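You operate a simulated robot arm through the tools that you are given. There is no shell and no other tool.

You are at the controls of a simulated robot arm. One attempt, no reset.

JOB
Put things in order on the top of the steel bench. At the end: the yellow buffer from the top of the steel bench stands where the dark red bracket stood; the blue tag (marked "HOLD") stands where the yellow buffer stood; the black clip from the top of the steel bench is on the gold brass plate; the dark red bracket from the top of the steel bench is on the brown flat carton; whatever was shut is shut again. Leave all else as you found it, and nothing knocked over.
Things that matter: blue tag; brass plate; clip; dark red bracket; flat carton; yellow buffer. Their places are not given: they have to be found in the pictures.

The check looks at the end state, three seconds after you hand in, the way a careful person would. Anything else that was tipped, shoved, dropped, spilled or broken makes it a failure.

ROBOT AND FRAMES
A 7-joint arm with a two-finger parallel gripper, fixed in place. Base frame: the origin is at the foot of the arm, x ahead of it, y to its left, z up; the work surface is at about z = 0. Lengths are in cm, angles in rad, forces in N, time in s.
With the tool pointing down near the work surface it reaches from about 22 to 58 cm from the base axis. Its first joint turns from -1.152 to 1.152 rad. Payload 2.5 kg.
The TCP is the grasp point between the finger pads, 2.3 cm short of the fingertips. In the tool frame z runs along the fingers and y along their closing line. Largest opening 9.4 cm; finger width 3.8, thickness 1; the body of the gripper, 5.4 by 9.6 cm, starts 3.9 cm behind the TCP.
Orientation is that of the tool frame in the base frame, as a unit quaternion [x, y, z, w]. With the fingers straight down and closing along the base's y, the tool's x points along the base's -x, its y along +y and its z along -z.

CONTROLS
- The arm moves only by the tool drive_tool. Its argument "targets" is a list of rows, each a list of 7 numbers: the closure, from 0 (fully open) to 1 (shut), then the shift along the tool's x, y, z in cm, then the turn, a rotation vector about the tool's x, y, z in rad. In form: [[fingers, x, y, z, ax, ay, az], ...]. A call has 1 to 20 rows; each row shifts and turns the commanded pose from where the row before left it, along the tool's axes as they then stand. Rows are played at 5 a second. More than 5 cm and 0.15 rad between two rows, or a gripper value outside its range, and nothing of the call is played. A pose out of reach is approached as far as the arm can. The call stops where the force on the tool passes 40 N (or 10 N more than at its start, if that is more) or the arm is blocked; 0.2 s more then pass. The fingers move at their own pace (about 10.8 cm/s each) and stop on an object; they squeeze with about 25 N. The grip force told is the motor's: it shows also when the fingers shut on nothing. Time passes only in rows, and 0.2 s behind the last, so rows that do not move let the fingers close. It gives the time, the measured TCP pose, the force on the tool (base axes), the opening and the grip force at its end, in the units of the frame above (readings bear some noise), with the torque about the TCP (base axes, N m) and any sound that the robot's microphone picked up.
- Cameras (640 x 400 px; columns grow to the right, rows downward): "scene" is fixed at [11.11, -40.83, 52.84]; the picture's right is [0.87, -0.49, 0.00], its down [-0.35, -0.62, -0.70] and it looks along [0.35, 0.61, -0.71] (base axes); focal length 247 px, centre (320, 200). "wrist" rides on the gripper at [8.6, 1.6, -7.4] in the tool frame; the picture's right is [-0.18, 0.98, 0.00], its down [-0.58, -0.11, -0.81] and it looks along [-0.79, -0.15, 0.59] (tool axes); focal length 243 px, centre (320, 200).
- capture(camera): a new picture of that camera. It takes no simulated time.
- point_at(camera, pixels): for up to 12 pixels [column, row] of the newest picture of that camera ("zoom" is the newest enlarged one), the place [x, y, z] in the base frame of the surface seen there, good to about 0.3 cm. It takes no simulated time.
- zoom(camera, box): a new picture of the part [left, top, right, bottom] of that camera's present view, enlarged. It takes no simulated time.
- hand_in(): hands the job in; it is judged then, once.

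Unless the task says otherwise, let go and move clear before handing in.

The tools are called after "Request:" as name(argument=value, ...) on one line, values as JSON. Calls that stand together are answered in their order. drive_tool: Moves the arm, as the interface text tells. Its arguments: {"type":"object","properties":{"targets":{"type":"array","items":{"type":"array","items":{"type":"number"}}}},"required":["targets"]} The other tools are called the same way: capture (camera) takes a picture; point_at (camera, pixels) gives the place of the surface under pixels of a picture; zoom (camera, box) takes an enlarged picture of a part of a camera's view; hand_in () hands the job in.

At the start:

```text
time: 0.0
eef_pos: [35.13, -4.73, 32.76]
tcp_rot: [0.0, 1.0, 0.0, 0.0]
ft_force: [-0.3, 0.6, 0.4]
wrist_torque: [-0.02, 0.03, -0.01]
grip_width: 9.37
grip_force: 0.1
```

scene: 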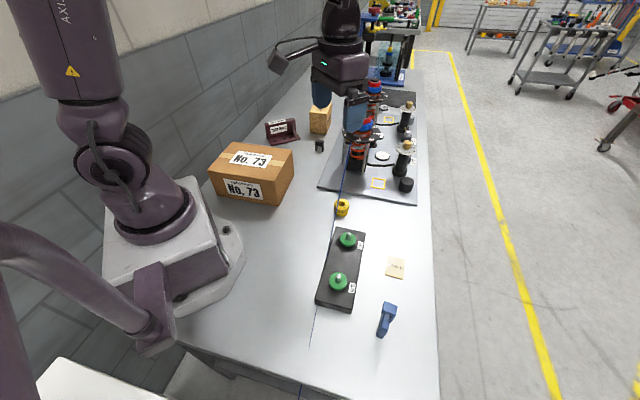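
wrist: 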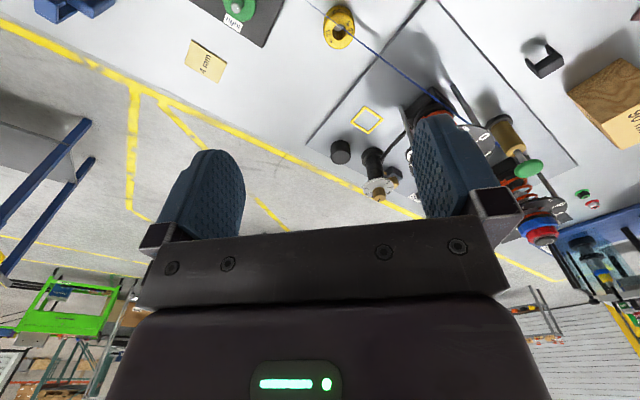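

The scene shows a carton "No. 73" near (250,172), a dark red bracket near (281,130), a small black clip near (319,146), a yellow buffer near (342,207) and a blue object near (386,319). I'll zoom in to identify each one.

Request:
zoom(camera="scene", box=[200, 80, 360, 220])

Request:
zoom(camera="scene", box=[300, 60, 440, 200])

Request:
zoom(camera="scene", box=[290, 190, 450, 350])

Request:
zoom(camera="scene", box=[330, 0, 450, 110])

```text
2.86 times, centred on (280, 150) of scene
```

zoom: 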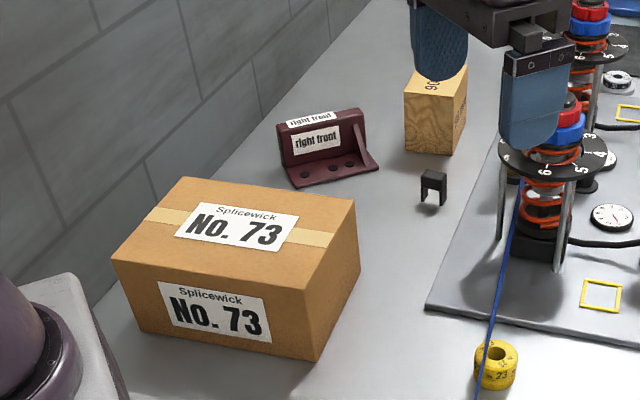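

```text
2.86 times, centred on (370, 130) of scene
```

zoom: 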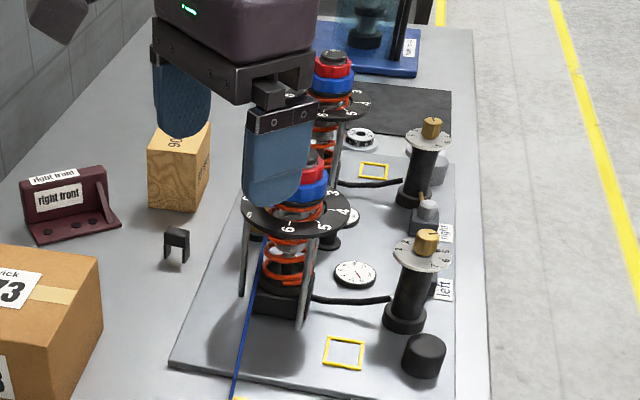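

```text
2.50 times, centred on (370, 270) of scene
```

zoom: 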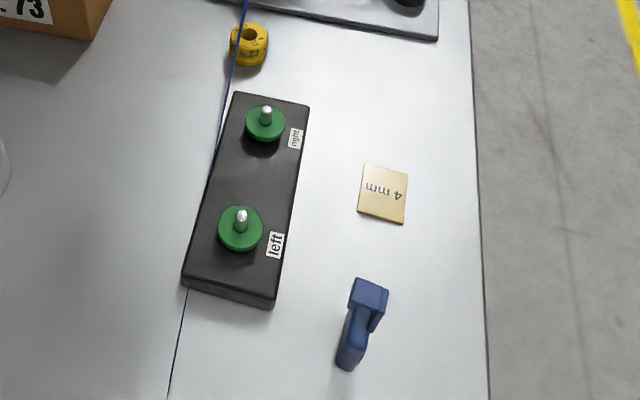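

```text
3.64 times, centred on (390, 55) of scene
```

zoom: 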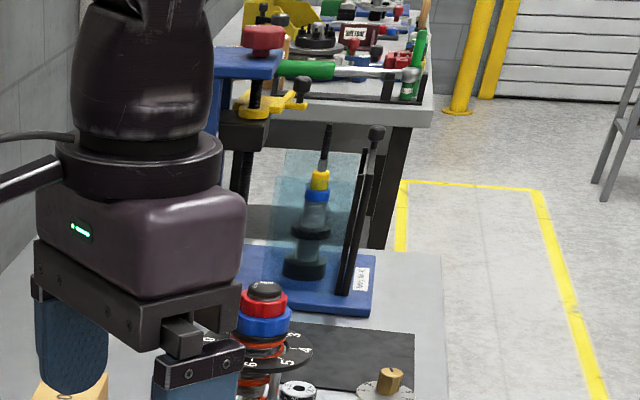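

The dark red bracket ("right front"), black clip, yellow buffer and brass plate ("4 mm") are clear. The blue object at (386,319) is not clear, and a blue line runs past the buffer, so I'll zoom in and measure.

Request:
zoom(camera="scene", box=[360, 290, 420, 350])

Request:
zoom(camera="scene", box=[320, 180, 370, 230])

Request:
zoom(camera="wrist", box=[0, 0, 320, 200])

Request:
zoom(camera="wrist", box=[320, 0, 640, 200])

Request:
point_at(camera="scene", pixels=[[342, 200], [341, 214], [386, 308], [384, 332], [396, 268], [319, 145], [281, 130], [250, 160], [312, 335], [340, 190], [388, 330], [302, 390]])

```text
6.67 times, centred on (390, 320) of scene
```

zoom: 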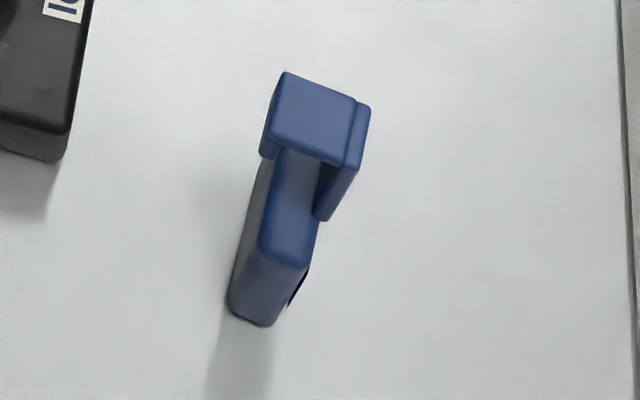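

```text
8.00 times, centred on (345, 205) of scene
```

zoom: 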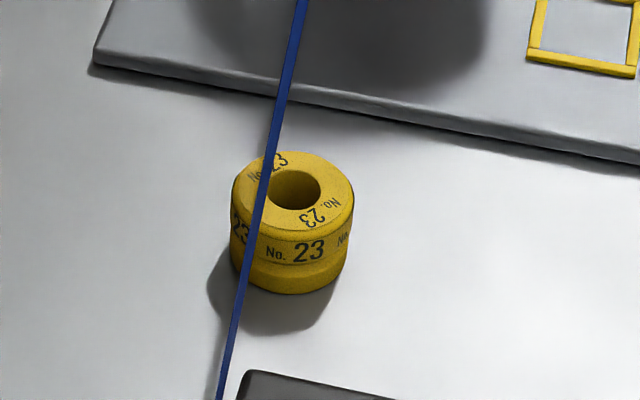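

```text
2.00 times, centred on (160, 100) of wrist
```

zoom: 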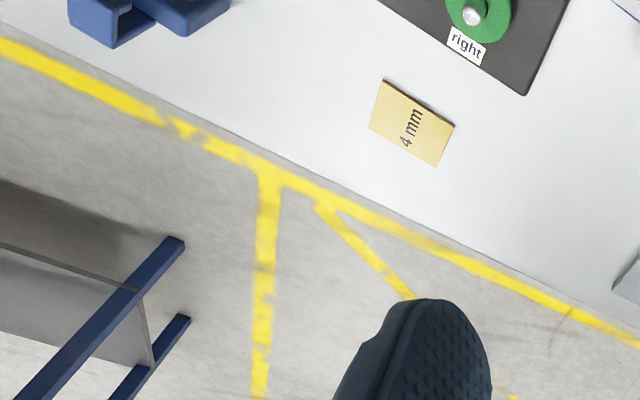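

```text
2.00 times, centred on (480, 100) of wrist
```

zoom: 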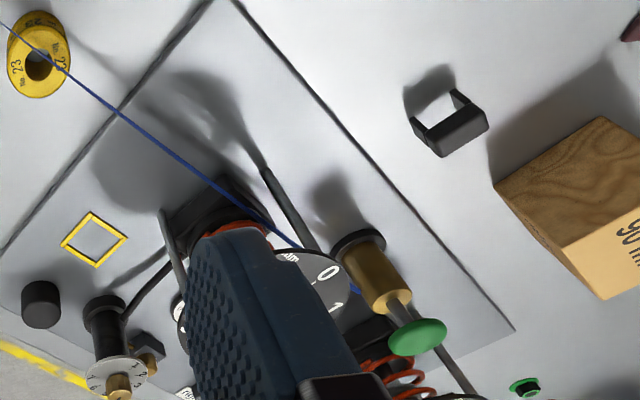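

```text
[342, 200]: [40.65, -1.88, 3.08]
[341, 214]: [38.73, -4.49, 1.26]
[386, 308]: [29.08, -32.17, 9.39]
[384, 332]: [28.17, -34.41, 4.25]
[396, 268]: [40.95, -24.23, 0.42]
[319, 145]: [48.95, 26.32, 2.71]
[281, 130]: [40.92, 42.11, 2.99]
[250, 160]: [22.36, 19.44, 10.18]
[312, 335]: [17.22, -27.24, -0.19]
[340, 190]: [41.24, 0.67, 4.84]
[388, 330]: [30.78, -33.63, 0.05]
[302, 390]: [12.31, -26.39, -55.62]
```

The blue line at (340,190) reads as an overhead cord at about z=4.8, and the blue object stands 9 cm tall. No "HOLD" tag is visible yet, so I'll measure the cord along its length and look at the rest of the scene.

Request:
zoom(camera="scene", box=[0, 200, 320, 400])

Request:
zoom(camera="scene", box=[440, 0, 640, 125])

Request:
zoom(camera="scene", box=[350, 20, 430, 90])

Request:
zoom(camera="scene", box=[310, 120, 370, 230])

Request:
point_at(camera="wrist", pixels=[[340, 26], [346, 20], [360, 41], [400, 67], [430, 91], [460, 118], [310, 5], [545, 65], [205, 60], [340, 150], [612, 95], [75, 10]])

```text
2.00 times, centred on (160, 300) of scene
```

zoom: 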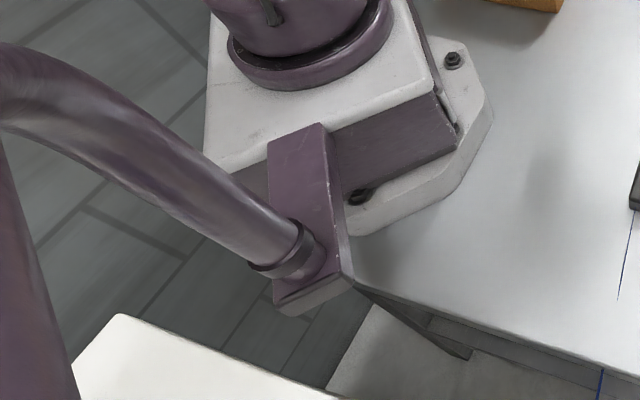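

```text
3.20 times, centred on (540, 62) of scene
```

zoom: 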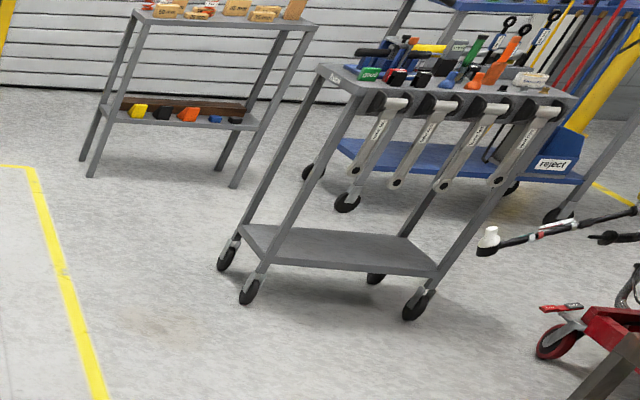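

```text
5.71 times, centred on (390, 55) of scene
```

zoom: 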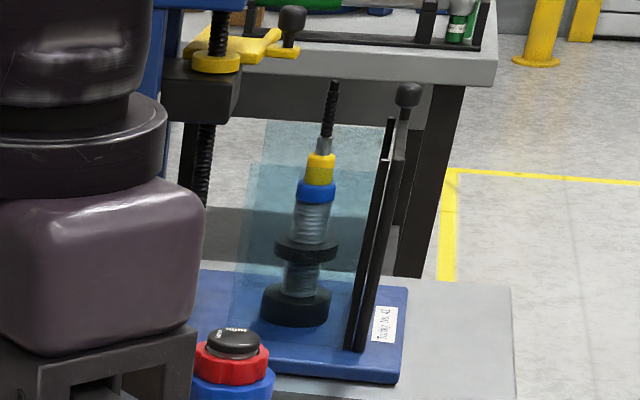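

```text
3.64 times, centred on (340, 175) of scene
```

zoom: 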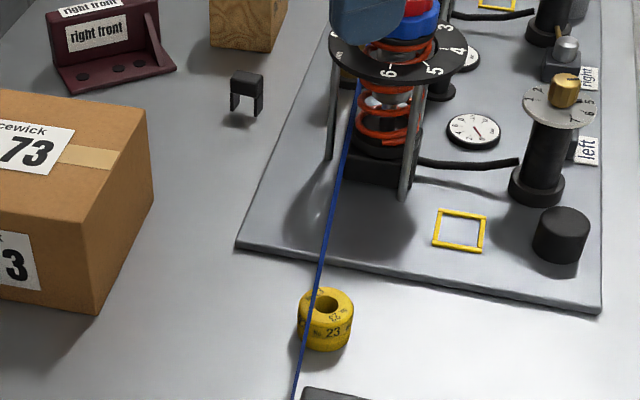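

```text
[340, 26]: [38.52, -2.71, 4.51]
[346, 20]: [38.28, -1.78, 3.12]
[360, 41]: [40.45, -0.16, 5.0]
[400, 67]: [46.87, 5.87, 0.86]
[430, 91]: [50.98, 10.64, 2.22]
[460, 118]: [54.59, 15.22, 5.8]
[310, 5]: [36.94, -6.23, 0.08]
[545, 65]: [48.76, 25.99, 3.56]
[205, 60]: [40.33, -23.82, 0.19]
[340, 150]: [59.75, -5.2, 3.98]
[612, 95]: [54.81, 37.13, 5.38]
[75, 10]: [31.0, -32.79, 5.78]
```

The cord runs over the buffer at about z=4.5, while the buffer top is at about z=3. I'll turn the wrist to look left (+y) at the bracket, carton and clip, and to search for the HOLD tag.

Request:
drive_tool(targets=[[0, 0, 0, -1, 0, 0, -0.14], [0, 0, 0, -1, 0, 0, -0.14], [0, 0, 0, -1, 0, 0, -0.14], [0, 0, 0, -1, 0, 0, -0.14], [0, 0, 0, 0, 0, 0, -0.14], [0, 0, 0, 0, 0, 0, -0.14], [0, 0, 0, 0, 0, 0, -0.14], [0, 0, 0, 0, 0, 0, -0.14]])

Request:
capture(camera="wrist")

Request:
capture(camera="scene")

```text
time: 1.8
eef_pos: [35.13, -4.66, 36.71]
tcp_rot: [-0.533, 0.846, 0.0, 0.0]
ft_force: [-0.4, 0.1, -0.8]
wrist_torque: [0.02, -0.01, 0.0]
grip_width: 9.4
grip_force: 0.1
```

```text
taken
```

wrist: 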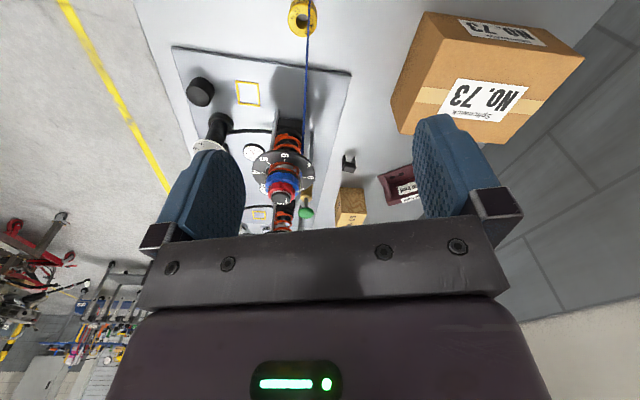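

```text
taken
```

scene: 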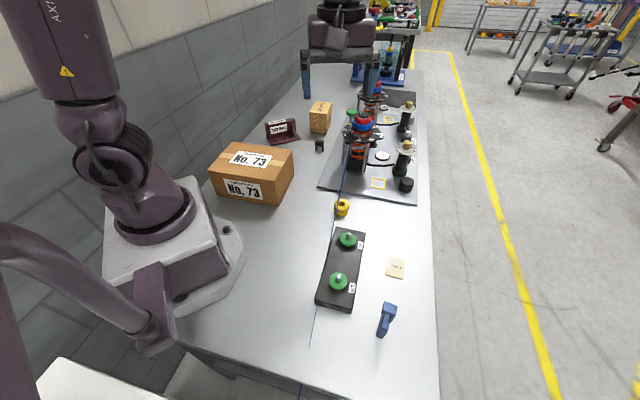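

The wrist now looks along the bench in +y, and the scene view is less blocked. I'll zoom both to search for the tag.

Request:
zoom(camera="scene", box=[310, 60, 430, 205])

Request:
zoom(camera="wrist", box=[160, 0, 360, 240])

Request:
zoom(camera="wrist", box=[300, 0, 600, 240])

Request:
zoom(camera="scene", box=[320, 140, 400, 200])

```text
2.76 times, centred on (370, 132) of scene
```

zoom: 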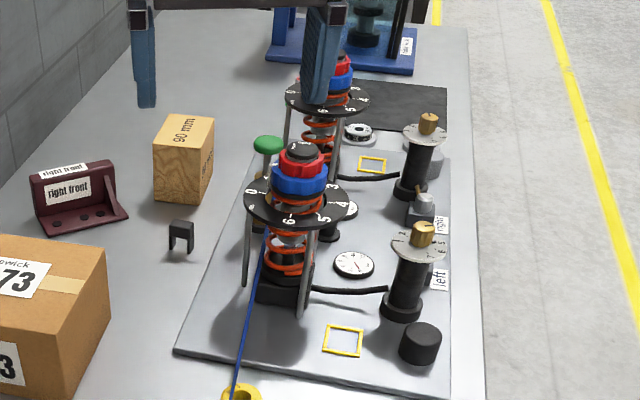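

```text
1.67 times, centred on (260, 120) of wrist
```

zoom: 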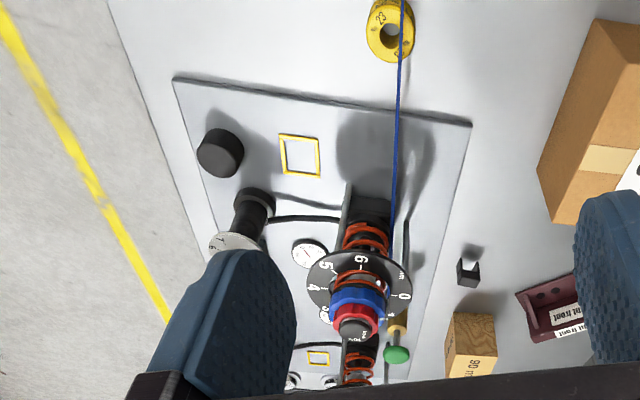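

```text
1.67 times, centred on (450, 120) of wrist
```

zoom: 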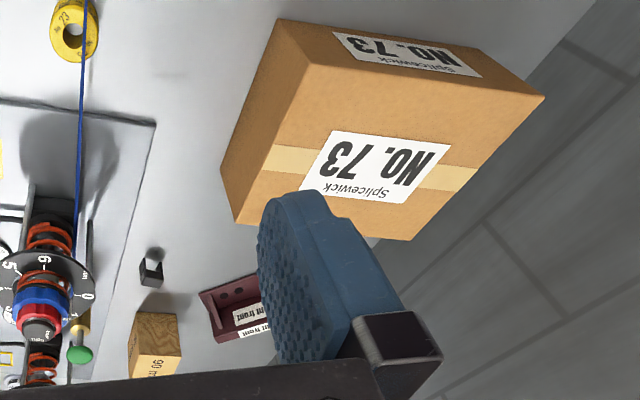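

```text
6.67 times, centred on (360, 170) of scene
```

zoom: 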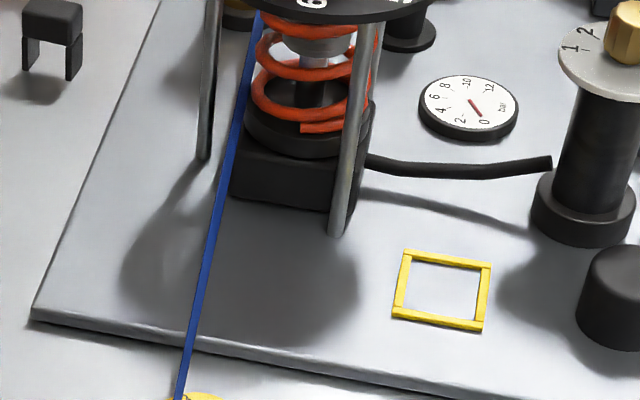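

No HOLD tag shows on this side. I'll turn the wrist the other way to look toward -y at the blue object, the front of the bench and the plate.

Request:
drive_tool(targets=[[0, 0, 0, 0, 0, 0, 0.14], [0, 0, 0, 0, 0, 0, 0.14], [0, 0, 0, 0, 0, 0, 0.14], [0, 0, 0, 0, 0, 0, 0.14], [0, 0, 0, 0, 0, 0, 0.14], [0, 0, 0, 0, 0, 0, 0.14], [0, 0, 0, 0, 0, 0, 0.14], [0, 0, 0, 0, 0, 0, 0.14], [0, 0, 0, 0, 0, 0, 0.14], [0, 0, 0, 0, 0, 0, 0.14], [0, 0, 0, 0, 0, 0, 0.14], [0, 0, 0, 0, 0, 0, 0.14], [0, 0, 0, 0, 0, 0, 0.14], [0, 0, 0, 0, 0, 0, 0.14], [0, 0, 0, 0, 0, 0, 0.14], [0, 0, 0, 0, 0, 0, 0.14], [0, 0, 0, 0, 0, 0, 0.14], [0, 0, 0, 0, 0, 0, 0.14], [0, 0, 0, 0, 0, 0, 0.14]])

Request:
capture(camera="wrist")

Request:
zoom(camera="wrist", box=[160, 0, 480, 200])

Request:
zoom(camera="scene", box=[200, 60, 440, 210])

```text
time: 5.8
eef_pos: [35.17, -4.58, 36.6]
tcp_rot: [0.697, 0.717, 0.0, 0.0]
ft_force: [-0.7, -0.3, -0.4]
wrist_torque: [0.01, 0.0, -0.01]
grip_width: 9.43
grip_force: 0.0
```

```text
taken
```

wrist: 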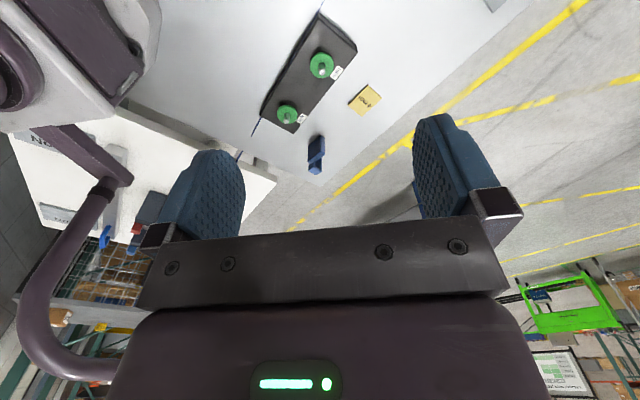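

```text
2.00 times, centred on (320, 100) of wrist
```

zoom: 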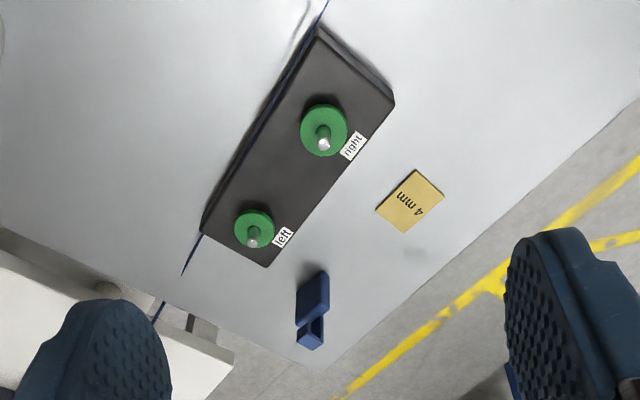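

```text
2.67 times, centred on (320, 135) of scene
```

zoom: 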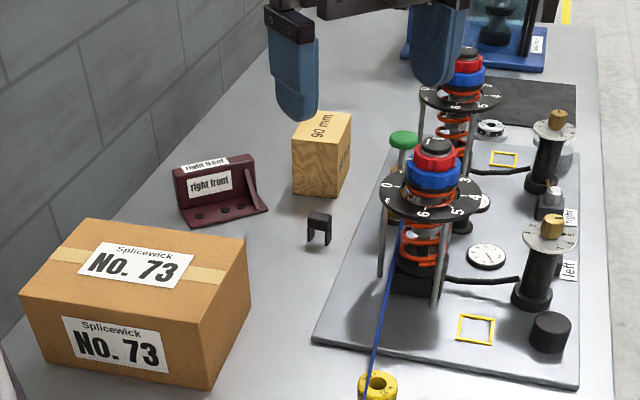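

The blue line passes along the left of the black block at zoom (205,235), seems to end at (183,273), and reappears below the bench edge. I'll zoom there to understand the cord.

Request:
zoom(camera="wrist", box=[220, 90, 300, 170])

Request:
zoom(camera="wrist", box=[290, 0, 350, 50])

Request:
zoom(camera="scene", box=[280, 300, 360, 400])

Request:
zoom(camera="wrist", box=[290, 120, 350, 190])

Request:
point_at(camera="wrist", pixels=[[323, 3], [318, 12], [300, 40], [262, 115], [257, 124], [252, 133], [238, 155], [315, 150], [318, 140], [240, 130], [200, 120], [265, 162]])

```text
5.00 times, centred on (260, 130) of wrist
```

zoom: 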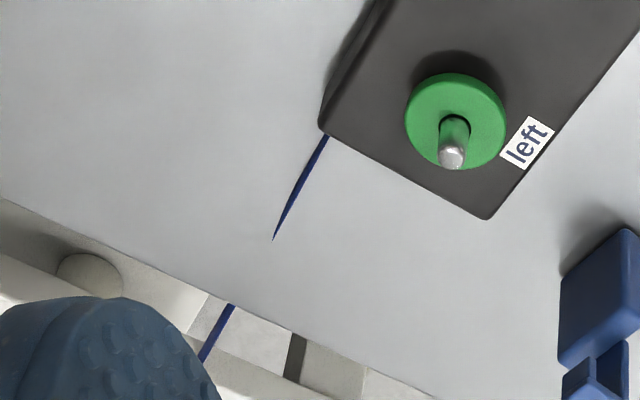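

```text
8.00 times, centred on (320, 25) of wrist
```

zoom: 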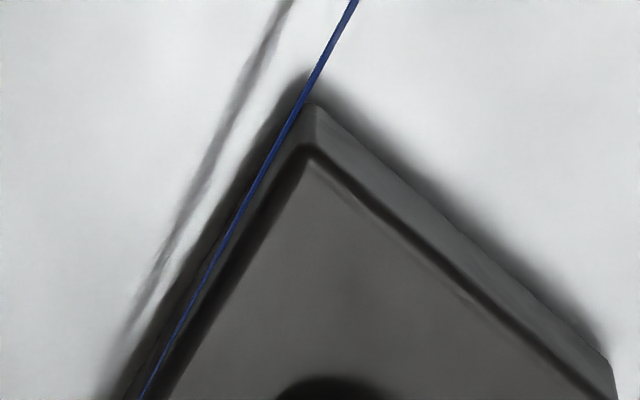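

```text
4.00 times, centred on (320, 350) of scene
```

zoom: 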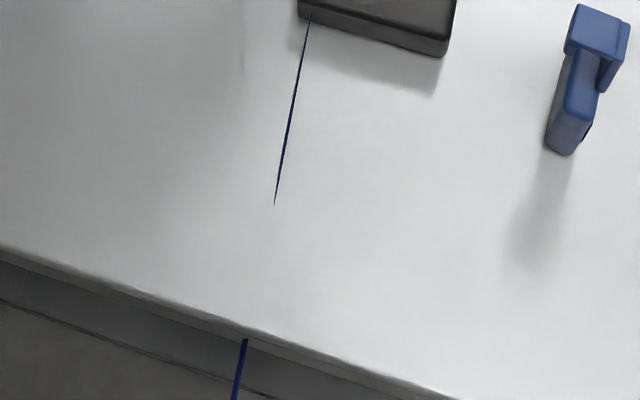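

```text
5.71 times, centred on (320, 155) of wrist
```

zoom: 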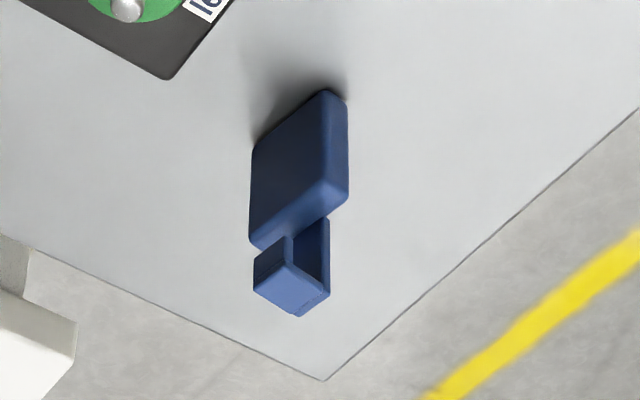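

```text
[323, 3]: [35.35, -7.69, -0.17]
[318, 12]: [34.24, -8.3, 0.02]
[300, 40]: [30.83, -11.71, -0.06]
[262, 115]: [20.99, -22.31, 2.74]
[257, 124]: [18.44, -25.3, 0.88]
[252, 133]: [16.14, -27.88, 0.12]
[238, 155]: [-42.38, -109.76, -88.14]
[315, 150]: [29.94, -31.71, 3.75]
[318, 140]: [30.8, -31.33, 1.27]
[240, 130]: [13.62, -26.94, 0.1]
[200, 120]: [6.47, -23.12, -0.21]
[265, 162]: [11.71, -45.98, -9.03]
```

The cord rises from the bench near (18,-25) past the buffer at z≈4.4 and looks like a real obstacle. The upright blue slab with a hook at (30,-32) may be the HOLD tag, so I'll move the camera around to see its other faces.

Request:
drive_tool(targets=[[0, -3.3, 1.2, 2, 0, 0, 0], [0, -3.3, 1.2, 2, 0, 0, 0], [0, -3.3, 1.2, 2, 0, 0, 0], [0, -3.3, 1.2, 2, 0, 0, 0], [0, -3.3, 1.2, 2, 0, 0, 0], [0, -3.3, 1.2, 2, 0, 0, 0], [0, -3.3, 1.2, 2, 0, 0, 0], [0, -3.3, 1.2, 2, 0, 0, 0], [0, 0, 0, 0, 0, 0, 0.14], [0, 0, 0, 0, 0, 0, 0.14], [0, 0, 0, 0, 0, 0, 0.14], [0, 0, 0, 0, 0, 0, 0.14], [0, 0, 0, 0, 0, 0, 0.14], [0, 0, 0, 0, 0, 0, 0.14], [0, 0, 0, 0, 0, 0, 0.14], [0, 0, 0, 0, 0, 0, 0.14]])

Request:
capture(camera="wrist")

Request:
capture(camera="scene")

```text
time: 9.2
eef_pos: [45.42, -30.65, 20.7]
tcp_rot: [0.971, 0.238, 0.0, 0.0]
ft_force: [0.3, 0.9, -0.7]
wrist_torque: [-0.02, -0.02, -0.04]
grip_width: 9.39
grip_force: 0.1
```

```text
taken
```

wrist: 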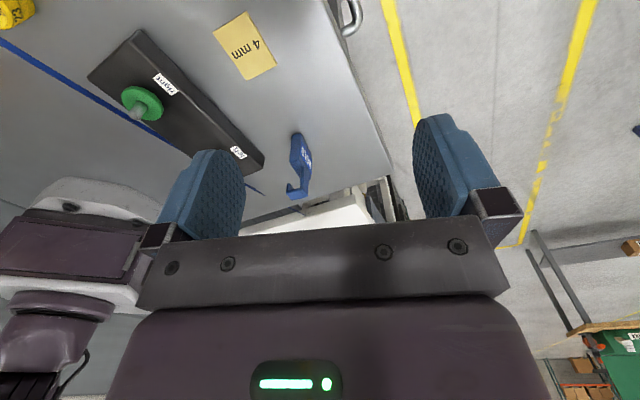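

```text
taken
```

scene: 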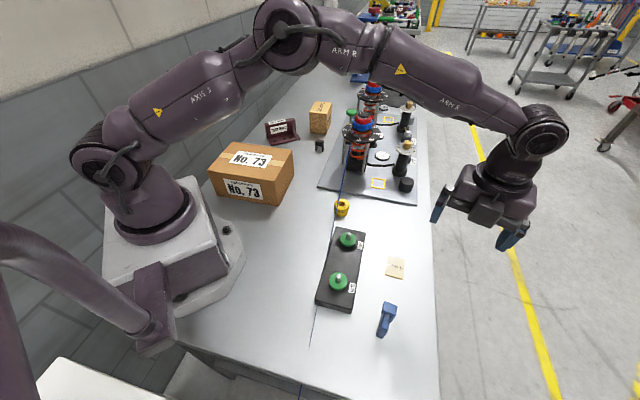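

The blue object shows lettering at wrist (305,155), and there is a handle at (350,15) on the bench's outer side that could be a drawer. I'll zoom on both.

Request:
zoom(camera="wrist", box=[270, 120, 340, 210])

Request:
zoom(camera="wrist", box=[290, 0, 410, 75])

Request:
point_at(camera="wrist", pixels=[[348, 8], [355, 28], [340, 30], [330, 10], [305, 155], [298, 190], [295, 140], [310, 160], [246, 46], [218, 33], [250, 14], [240, 76]])

```text
4.44 times, centred on (305, 165) of wrist
```

zoom: 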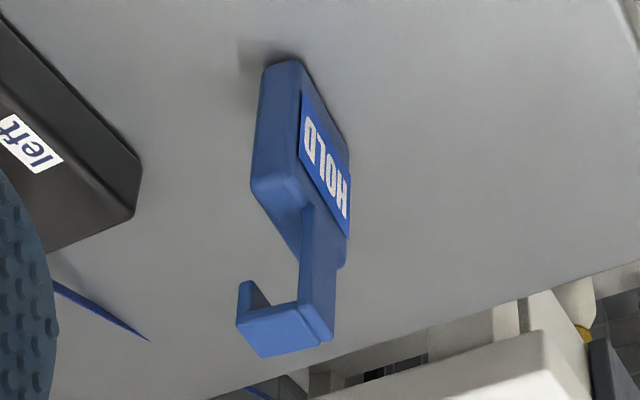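

```text
5.33 times, centred on (350, 38) of wrist
```

zoom: 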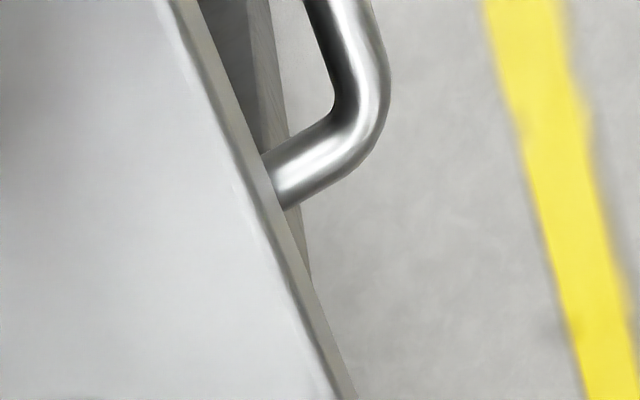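

```text
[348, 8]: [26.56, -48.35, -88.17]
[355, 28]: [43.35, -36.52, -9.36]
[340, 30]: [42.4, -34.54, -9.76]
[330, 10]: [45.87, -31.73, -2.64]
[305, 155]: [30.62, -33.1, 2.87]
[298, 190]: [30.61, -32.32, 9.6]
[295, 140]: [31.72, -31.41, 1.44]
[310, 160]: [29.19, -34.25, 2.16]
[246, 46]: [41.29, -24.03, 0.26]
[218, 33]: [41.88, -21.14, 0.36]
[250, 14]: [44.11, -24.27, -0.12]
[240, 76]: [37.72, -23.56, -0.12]
```

The HOLD tag is confirmed: the blue slab with a hook, at about (30.3,-32.7). Next I'll measure the buffer, the cord, the plate edge and the nearby black block precisely.

Request:
zoom(camera="scene", box=[315, 170, 375, 230])

Request:
point_at(camera="scene", pixels=[[342, 204], [336, 204], [348, 204], [342, 200], [342, 209], [342, 215], [335, 213], [348, 213], [342, 194], [342, 189], [350, 194], [330, 188]])

```text
6.67 times, centred on (345, 200) of scene
```

zoom: 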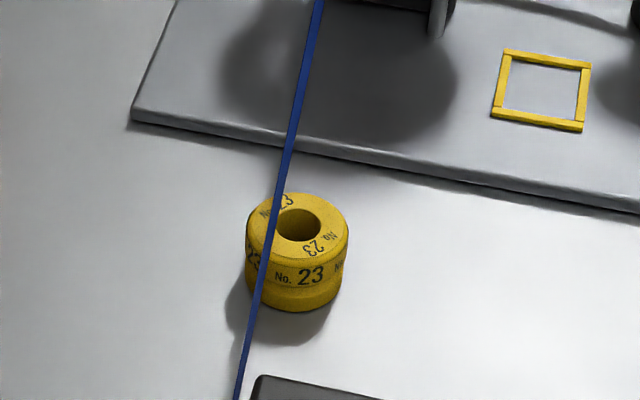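

```text
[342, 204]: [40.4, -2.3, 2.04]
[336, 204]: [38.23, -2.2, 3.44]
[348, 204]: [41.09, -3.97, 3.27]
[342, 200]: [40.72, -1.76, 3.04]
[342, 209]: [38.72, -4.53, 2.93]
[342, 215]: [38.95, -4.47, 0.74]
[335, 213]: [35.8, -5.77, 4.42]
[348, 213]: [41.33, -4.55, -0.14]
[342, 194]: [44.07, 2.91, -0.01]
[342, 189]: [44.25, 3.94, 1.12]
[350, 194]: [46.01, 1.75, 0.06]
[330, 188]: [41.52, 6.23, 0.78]
```

The buffer spans zoom columns 247–350 and its hole is at (298,225). I'll query precise points on the buffer, cord, plate edge and block in this zoom.

Request:
point_at(camera="zoom", pixels=[[252, 225], [346, 225], [310, 198], [305, 256], [318, 15], [306, 75], [294, 130], [262, 262], [251, 320], [240, 380], [290, 158], [262, 383]])

Request:
point_at(camera="zoom", pixels=[[315, 5], [281, 190], [271, 230], [256, 290], [330, 150], [260, 130], [400, 170], [140, 105], [300, 250], [330, 210], [270, 246], [300, 305]])

```text
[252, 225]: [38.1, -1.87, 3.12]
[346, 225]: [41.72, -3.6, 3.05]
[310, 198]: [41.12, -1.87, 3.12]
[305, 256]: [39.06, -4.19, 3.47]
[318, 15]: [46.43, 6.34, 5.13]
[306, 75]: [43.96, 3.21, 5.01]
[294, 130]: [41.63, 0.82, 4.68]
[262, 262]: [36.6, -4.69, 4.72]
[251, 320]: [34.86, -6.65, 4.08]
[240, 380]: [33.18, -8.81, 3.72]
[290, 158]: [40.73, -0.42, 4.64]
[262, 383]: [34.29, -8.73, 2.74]
```

```text
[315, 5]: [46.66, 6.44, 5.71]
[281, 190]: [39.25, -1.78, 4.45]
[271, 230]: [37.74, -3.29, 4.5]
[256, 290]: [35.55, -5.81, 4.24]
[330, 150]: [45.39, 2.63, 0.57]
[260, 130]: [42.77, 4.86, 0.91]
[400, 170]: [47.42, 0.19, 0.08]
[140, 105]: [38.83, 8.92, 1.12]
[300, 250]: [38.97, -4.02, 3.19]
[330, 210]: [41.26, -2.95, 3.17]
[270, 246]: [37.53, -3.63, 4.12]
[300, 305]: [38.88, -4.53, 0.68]
```

The cord fits a line through (39.0,-2.1,4.5) with direction (0.66,0.75). The buffer centre is about (39.9,-2.8), 4 cm wide and 3.1 tall. Now I'll measure the bracket, the carton and the clip.

Request:
zoom(camera="scene", box=[250, 100, 340, 160])

Request:
point_at(camera="zoom", pixels=[[110, 145], [230, 115], [115, 160], [235, 130], [135, 265], [340, 220], [315, 200], [200, 240], [270, 225], [330, 195], [300, 130], [180, 200]])

Request:
point_at(camera="scene", pixels=[[237, 143], [293, 149], [210, 169], [272, 180], [277, 204], [293, 178], [218, 193], [250, 160], [319, 143], [317, 150], [323, 150], [320, 147]])

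```text
6.67 times, centred on (295, 130) of scene
```

zoom: 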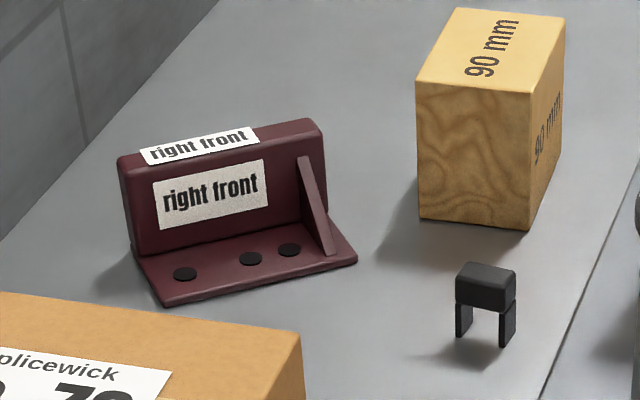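

```text
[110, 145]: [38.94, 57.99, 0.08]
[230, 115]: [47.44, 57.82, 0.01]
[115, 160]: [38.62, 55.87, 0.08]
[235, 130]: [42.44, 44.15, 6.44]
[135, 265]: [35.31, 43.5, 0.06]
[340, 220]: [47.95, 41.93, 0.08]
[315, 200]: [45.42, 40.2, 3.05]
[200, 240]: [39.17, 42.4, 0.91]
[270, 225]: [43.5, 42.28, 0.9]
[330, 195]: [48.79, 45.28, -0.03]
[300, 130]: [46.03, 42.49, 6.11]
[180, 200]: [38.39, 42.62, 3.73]
```

```text
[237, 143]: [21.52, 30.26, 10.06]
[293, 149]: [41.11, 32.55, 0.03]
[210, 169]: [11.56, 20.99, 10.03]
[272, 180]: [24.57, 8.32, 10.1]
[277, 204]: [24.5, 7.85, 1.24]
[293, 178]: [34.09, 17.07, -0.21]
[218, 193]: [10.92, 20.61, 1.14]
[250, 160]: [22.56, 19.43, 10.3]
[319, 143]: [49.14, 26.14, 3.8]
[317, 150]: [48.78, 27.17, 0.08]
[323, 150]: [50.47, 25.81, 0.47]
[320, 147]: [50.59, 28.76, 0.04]
```

The carton top is at z≈10.1, with corners near (11.6,21), (24.6,8.3) and (21.5,30.3). I'll query the bracket corners and the clip faces more closely.

Request:
point_at(camera="zoom", pixels=[[168, 300], [350, 260], [125, 168], [318, 128], [260, 128], [140, 245], [135, 160], [300, 160], [325, 245], [300, 120], [160, 255], [325, 150]])

Request:
point_at(camera="zoom", pixels=[[463, 270], [510, 275], [485, 267], [462, 290], [505, 300], [460, 320], [505, 330], [480, 320], [420, 85], [525, 95], [420, 210], [525, 225]])

Request:
zoom(camera="scene", box=[305, 130, 335, 160])

```text
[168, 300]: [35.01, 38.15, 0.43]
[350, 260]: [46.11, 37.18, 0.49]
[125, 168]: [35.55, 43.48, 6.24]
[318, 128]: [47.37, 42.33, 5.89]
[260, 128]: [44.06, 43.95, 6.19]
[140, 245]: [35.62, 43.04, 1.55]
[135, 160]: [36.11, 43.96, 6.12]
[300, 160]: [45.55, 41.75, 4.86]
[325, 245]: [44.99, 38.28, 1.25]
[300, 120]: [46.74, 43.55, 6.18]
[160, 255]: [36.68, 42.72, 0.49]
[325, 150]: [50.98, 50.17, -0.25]
```

```text
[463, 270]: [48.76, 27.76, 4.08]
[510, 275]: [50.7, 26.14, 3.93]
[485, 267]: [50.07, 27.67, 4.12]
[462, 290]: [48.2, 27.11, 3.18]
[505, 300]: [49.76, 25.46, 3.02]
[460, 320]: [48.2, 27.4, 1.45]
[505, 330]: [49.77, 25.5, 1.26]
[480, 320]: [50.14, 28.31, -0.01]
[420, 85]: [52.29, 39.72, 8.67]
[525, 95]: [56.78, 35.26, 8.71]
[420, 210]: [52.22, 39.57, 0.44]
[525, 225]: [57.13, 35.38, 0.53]
```

```text
13.33 times, centred on (320, 145) of scene
```

zoom: 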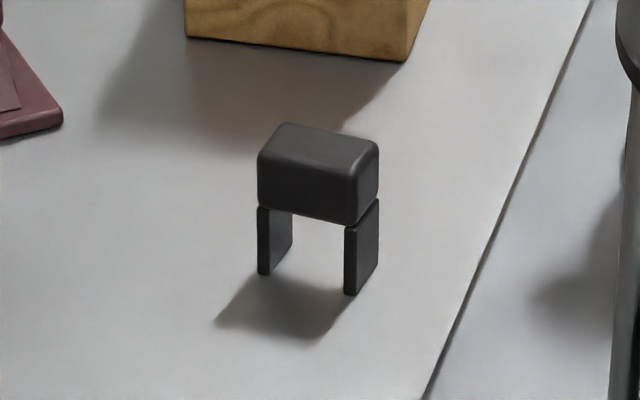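

The bracket footprint centre is about (41,40.7), with its upright along the back at y≈43.5 and z up to 6.2. The clip is at about (49.4,26.8), 4.1 tall. Next I'll measure the tag and the brass plate from the wrist view.

Request:
zoom(camera="wrist", box=[275, 125, 325, 205])

Request:
point_at(camera="zoom", pixels=[[300, 75], [345, 145], [260, 190], [305, 210], [350, 250], [340, 190], [330, 220], [250, 330], [320, 300], [240, 290], [275, 120], [315, 330]])

Request:
zoom(camera="scene", box=[370, 295, 405, 345])

```text
5.00 times, centred on (300, 165) of wrist
```

zoom: 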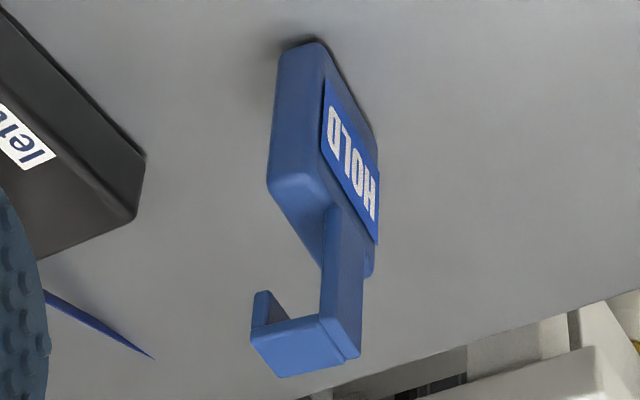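

```text
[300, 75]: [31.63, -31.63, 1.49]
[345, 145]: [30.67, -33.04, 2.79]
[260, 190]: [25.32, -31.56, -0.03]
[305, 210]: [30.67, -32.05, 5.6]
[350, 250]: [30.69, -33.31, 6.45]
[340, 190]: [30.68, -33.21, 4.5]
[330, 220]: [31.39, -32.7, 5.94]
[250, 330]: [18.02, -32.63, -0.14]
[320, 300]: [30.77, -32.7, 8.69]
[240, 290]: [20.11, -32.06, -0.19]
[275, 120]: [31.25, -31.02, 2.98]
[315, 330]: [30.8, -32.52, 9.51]
```

```text
8.00 times, centred on (388, 320) of scene
```

zoom: 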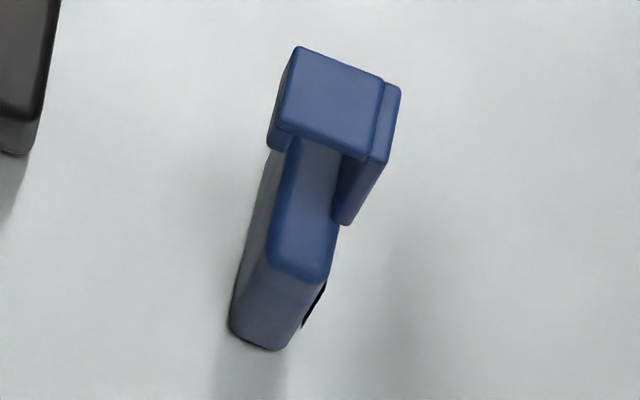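

The tag is a slab up to z≈6 with a neck on the HOLD side and a hook up to z≈9.6. I'll get its corner points from this scene zoom.

Request:
point_at(camera="zoom", pixels=[[302, 55], [378, 85], [365, 150], [288, 120], [393, 95], [345, 220], [300, 160], [325, 185], [278, 245], [318, 268], [236, 328], [272, 343]])

Request:
point_at(camera="zoom", pixels=[[300, 250], [325, 220], [260, 200], [245, 300], [270, 310], [275, 145], [380, 160], [310, 310], [290, 180], [330, 240], [285, 230], [300, 330]])

```text
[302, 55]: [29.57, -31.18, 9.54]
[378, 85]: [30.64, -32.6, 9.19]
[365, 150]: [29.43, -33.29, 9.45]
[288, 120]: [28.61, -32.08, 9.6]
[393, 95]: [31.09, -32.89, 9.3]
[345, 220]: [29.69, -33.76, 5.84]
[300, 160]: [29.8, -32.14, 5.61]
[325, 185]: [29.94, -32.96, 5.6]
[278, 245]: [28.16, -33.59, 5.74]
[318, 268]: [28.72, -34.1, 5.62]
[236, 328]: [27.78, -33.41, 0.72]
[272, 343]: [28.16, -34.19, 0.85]
```

```text
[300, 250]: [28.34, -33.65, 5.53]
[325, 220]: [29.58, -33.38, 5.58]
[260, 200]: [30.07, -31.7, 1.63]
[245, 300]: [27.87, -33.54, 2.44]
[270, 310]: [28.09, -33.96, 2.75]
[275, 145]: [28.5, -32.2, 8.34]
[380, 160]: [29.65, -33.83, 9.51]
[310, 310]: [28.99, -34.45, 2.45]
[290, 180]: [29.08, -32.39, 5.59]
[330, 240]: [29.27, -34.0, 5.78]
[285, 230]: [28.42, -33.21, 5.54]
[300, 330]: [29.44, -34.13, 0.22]
```

The tag slab is centred near (29.95,-32.65), about 4.1 × 1.6 cm, with its top at z=5.7. The bracket goes first: I'll lift and turn the tool back toward the nominal yaw before travelling to it.

Request:
drive_tool(targets=[[0, 0, 0, -0.8, 0, 0, -0.1424], [0, 0, 0, -0.8, 0, 0, -0.1424], [0, 0, 0, -0.8, 0, 0, -0.1424], [0, 0, 0, -0.8, 0, 0, -0.1424], [0, 0, 0, -0.8, 0, 0, -0.1424], [0, 0, 0, -0.8, 0, 0, -0.1424], [0, 0, 0, -0.8, 0, 0, -0.1424], [0, 0, 0, -0.8, 0, 0, -0.1424], [0, 0, 0, -0.8, 0, 0, -0.1424], [0, 0, 0, -0.8, 0, 0, -0.1424], [0, 0, 0, -0.8, 0, 0, -0.1424], [0, 0, 0, -0.8, 0, 0, -0.1424], [0, 0, 0, -0.8, 0, 0, -0.1424], [0, 0, 0, -0.8, 0, 0, -0.1424], [0, 0, 0, -0.8, 0, 0, -0.1424], [0, 0, 0, 0, 0, 0, -0.1424], [0, 0, 0, 0, 0, 0, -0.1424], [0, 0, 0, 0, 0, 0, -0.1424]])

Request:
point_at(camera="scene", pixels=[[361, 115], [361, 130], [345, 132], [377, 131], [352, 110], [376, 85], [404, 145], [405, 105], [350, 165], [330, 150], [385, 100], [362, 150]])

```text
time: 13.0
eef_pos: [45.65, -30.75, 32.83]
tcp_rot: [0.046, 0.999, -0.001, 0.0]
ft_force: [0.0, -0.2, -0.3]
wrist_torque: [-0.03, 0.02, 0.01]
grip_width: 9.38
grip_force: 0.0
```

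```text
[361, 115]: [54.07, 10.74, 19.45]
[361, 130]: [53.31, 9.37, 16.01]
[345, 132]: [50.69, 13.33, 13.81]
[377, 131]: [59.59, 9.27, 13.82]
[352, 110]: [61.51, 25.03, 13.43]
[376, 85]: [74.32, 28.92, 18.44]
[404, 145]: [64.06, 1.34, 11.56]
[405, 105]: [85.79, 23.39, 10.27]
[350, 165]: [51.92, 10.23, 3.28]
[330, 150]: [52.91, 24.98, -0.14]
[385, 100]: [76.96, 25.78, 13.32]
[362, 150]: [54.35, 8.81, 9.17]
```

The tallest item is a tower of about 20 cm at (54,10), so I'll travel at z≈33 to above the bracket area and then look at the bracket with the wrist camera.

Request:
drive_tool(targets=[[0, 0.872, 4.236, 0, 0, 0, 0], [0, 0.872, 4.236, 0, 0, 0, 0], [0, 0.872, 4.236, 0, 0, 0, 0], [0, 0.872, 4.236, 0, 0, 0, 0], [0, 0.872, 4.236, 0, 0, 0, 0], [0, 0.872, 4.236, 0, 0, 0, 0], [0, 0.872, 4.236, 0, 0, 0, 0], [0, 0.872, 4.236, 0, 0, 0, 0], [0, 0.872, 4.236, 0, 0, 0, 0], [0, 0.872, 4.236, 0, 0, 0, 0], [0, 0.872, 4.236, 0, 0, 0, 0], [0, 0.872, 4.236, 0, 0, 0, 0], [0, 0.872, 4.236, 0, 0, 0, 0], [0, 0.872, 4.236, 0, 0, 0, 0]])

Request:
capture(camera="wrist")

Request:
capture(camera="scene")

```text
time: 16.0
eef_pos: [39.24, 29.7, 32.68]
tcp_rot: [0.048, 0.999, 0.0, 0.0]
ft_force: [0.4, 1.1, 0.7]
wrist_torque: [0.03, 0.04, 0.02]
grip_width: 9.4
grip_force: 0.1
```

```text
taken
```

wrist: 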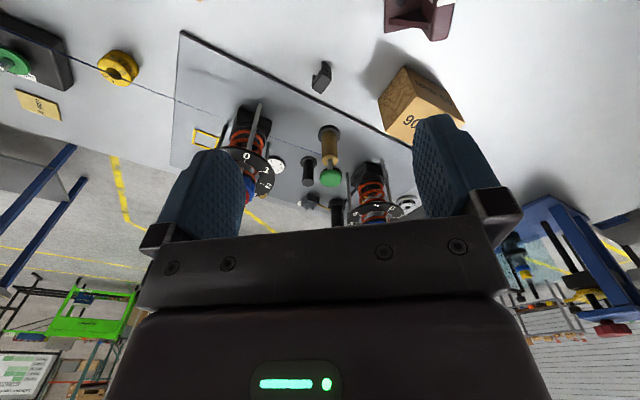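

```text
taken
```

scene: 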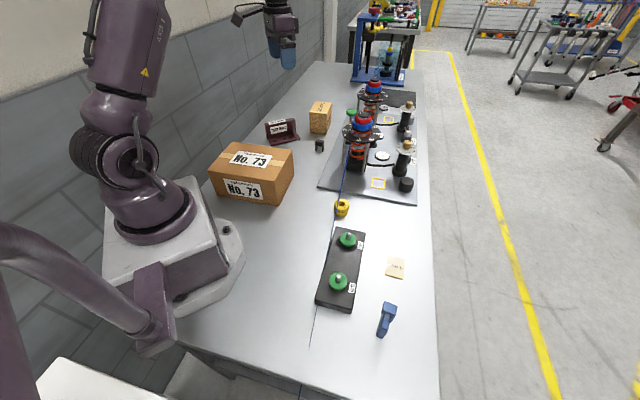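

The bracket is at the top edge of the wrist view, at (418,15). I'll move back and lower so the wrist camera gets a good look at the bracket's upright.

Request:
drive_tool(targets=[[0, 1.78, 2.42, 3.17, 0, 0, 0], [0, 1.78, 2.42, 3.17, 0, 0, 0], [0, 1.78, 2.42, 3.17, 0, 0, 0], [0, 1.78, 2.42, 3.17, 0, 0, 0]])

Request:
capture(camera="wrist")

Request:
zoom(camera="wrist", box=[200, 0, 480, 160])

```text
time: 17.0
eef_pos: [33.11, 40.1, 20.05]
tcp_rot: [0.048, 0.999, 0.0, 0.0]
ft_force: [0.1, -0.4, -0.3]
wrist_torque: [-0.01, 0.01, -0.01]
grip_width: 9.4
grip_force: 0.0
```

```text
taken
```

wrist: 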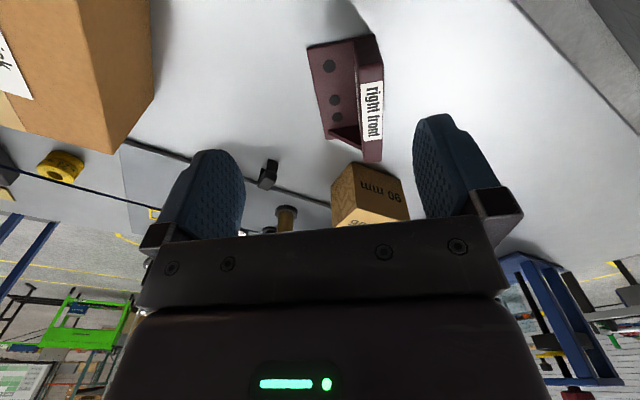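

```text
2.29 times, centred on (340, 80) of wrist
```

zoom: 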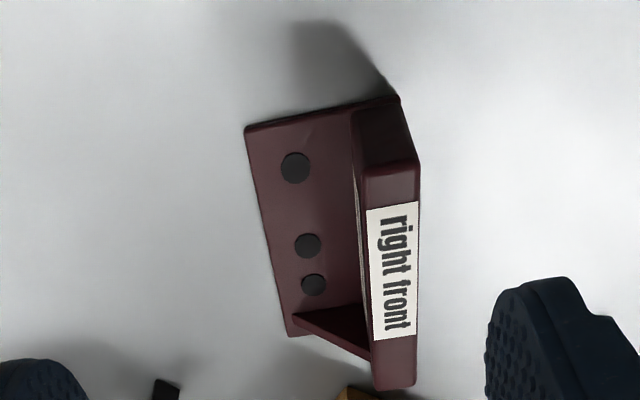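

The bracket is clearly visible from above. Its upright top runs from zoom (390,170) to (392,380). I'll measure its edges and base corners.

Request:
point_at(camera="zoom", pixels=[[370, 175], [415, 172], [376, 378], [411, 378], [392, 275], [368, 275], [417, 275], [250, 132], [392, 104], [291, 330], [300, 245], [360, 125]])

Request:
point_at(camera="zoom", pixels=[[340, 330], [365, 352], [320, 320], [355, 300], [345, 110], [300, 117], [270, 230], [390, 240], [390, 340], [391, 180], [373, 330], [415, 330]])

```text
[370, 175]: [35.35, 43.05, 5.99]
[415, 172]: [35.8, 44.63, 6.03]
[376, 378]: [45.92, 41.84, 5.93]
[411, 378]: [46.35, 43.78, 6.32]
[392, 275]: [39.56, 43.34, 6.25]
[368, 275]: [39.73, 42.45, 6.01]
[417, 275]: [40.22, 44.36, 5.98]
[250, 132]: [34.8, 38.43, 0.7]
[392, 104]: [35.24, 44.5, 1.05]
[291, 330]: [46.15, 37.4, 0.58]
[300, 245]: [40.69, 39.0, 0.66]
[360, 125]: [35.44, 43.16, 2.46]
```

```text
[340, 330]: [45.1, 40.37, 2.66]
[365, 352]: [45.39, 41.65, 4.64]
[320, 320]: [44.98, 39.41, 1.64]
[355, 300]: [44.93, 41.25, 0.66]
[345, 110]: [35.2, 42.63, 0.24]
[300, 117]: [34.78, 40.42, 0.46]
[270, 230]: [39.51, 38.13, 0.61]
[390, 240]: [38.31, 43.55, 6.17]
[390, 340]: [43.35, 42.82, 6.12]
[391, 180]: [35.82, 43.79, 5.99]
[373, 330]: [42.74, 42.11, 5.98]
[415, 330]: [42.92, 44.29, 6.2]
```

The upright is 1.7 thick, centred on the line (35.5,43.85)–(46.2,42.8), with its top at z≈6.1. I'll tilt the tool 0.28 rad about its closing axis for extra reach and move to a pre-grasp above (40.6,43.4).

Request:
drive_tool(targets=[[0, 0, 0, 0, 0, -0.14, 0], [0, 0, 0, 0, 0, -0.14, 0], [0, -1.73, 1.33, 2.59, 0, 0, 0], [0, -1.73, 1.33, 2.59, 0, 0, 0], [0, -1.73, 1.33, 2.59, 0, 0, 0], [0, 0, 0, 0, 0, 0, 0]])

Request:
capture(camera="wrist")

Request:
zoom(camera="scene", box=[200, 60, 360, 180])

```text
time: 18.4
eef_pos: [40.59, 43.26, 13.87]
tcp_rot: [0.047, 0.989, -0.006, 0.139]
ft_force: [0.3, -0.5, 0.3]
wrist_torque: [0.0, 0.02, 0.0]
grip_width: 9.42
grip_force: 0.1
```

```text
taken
```

wrist: 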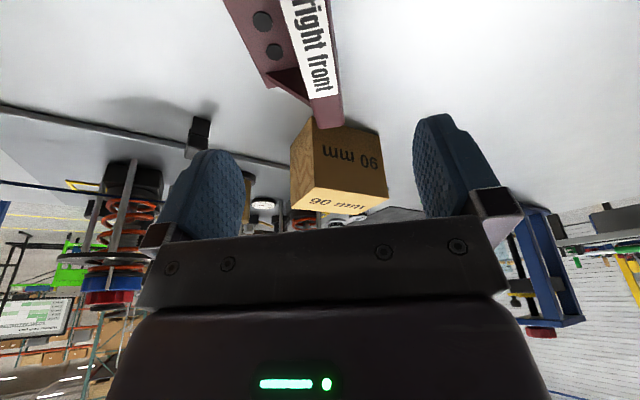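

```text
3.33 times, centred on (280, 120) of scene
```

zoom: 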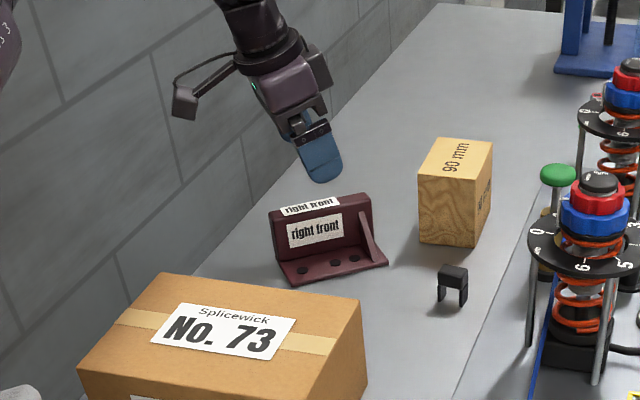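

The gripper is aligned over the bracket's upright, with the fingers to either side in y. I'll descend to TCP z≈4.4 with the fingers open.

Request:
drive_tool(targets=[[0, 0.66, 0.02, 2.28, 0, 0, 0], [0, 0.66, 0.02, 2.28, 0, 0, 0], [0, 0.66, 0.02, 2.28, 0, 0, 0], [0, 0.62, 0.02, 2.2, 0, 0, 0], [0, 0, 0, 0, 0, 0, 0]])

Request:
capture(camera="wrist")

Request:
zoom(camera="scene", box=[220, 70, 340, 160])

```text
time: 19.6
eef_pos: [40.49, 43.09, 4.68]
tcp_rot: [0.048, 0.989, -0.007, 0.139]
ft_force: [1.0, -0.9, -0.1]
wrist_torque: [0.0, 0.01, 0.03]
grip_width: 9.4
grip_force: 0.0
```

```text
taken
```

wrist: 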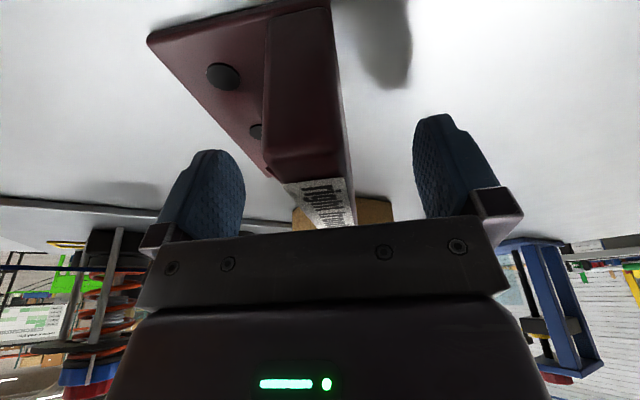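

```text
4.44 times, centred on (280, 115) of scene
```

zoom: 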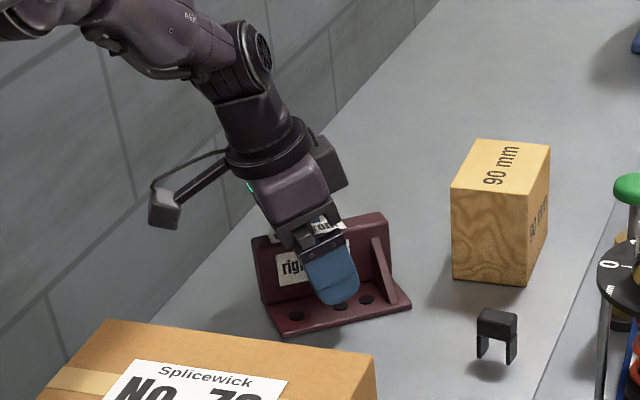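

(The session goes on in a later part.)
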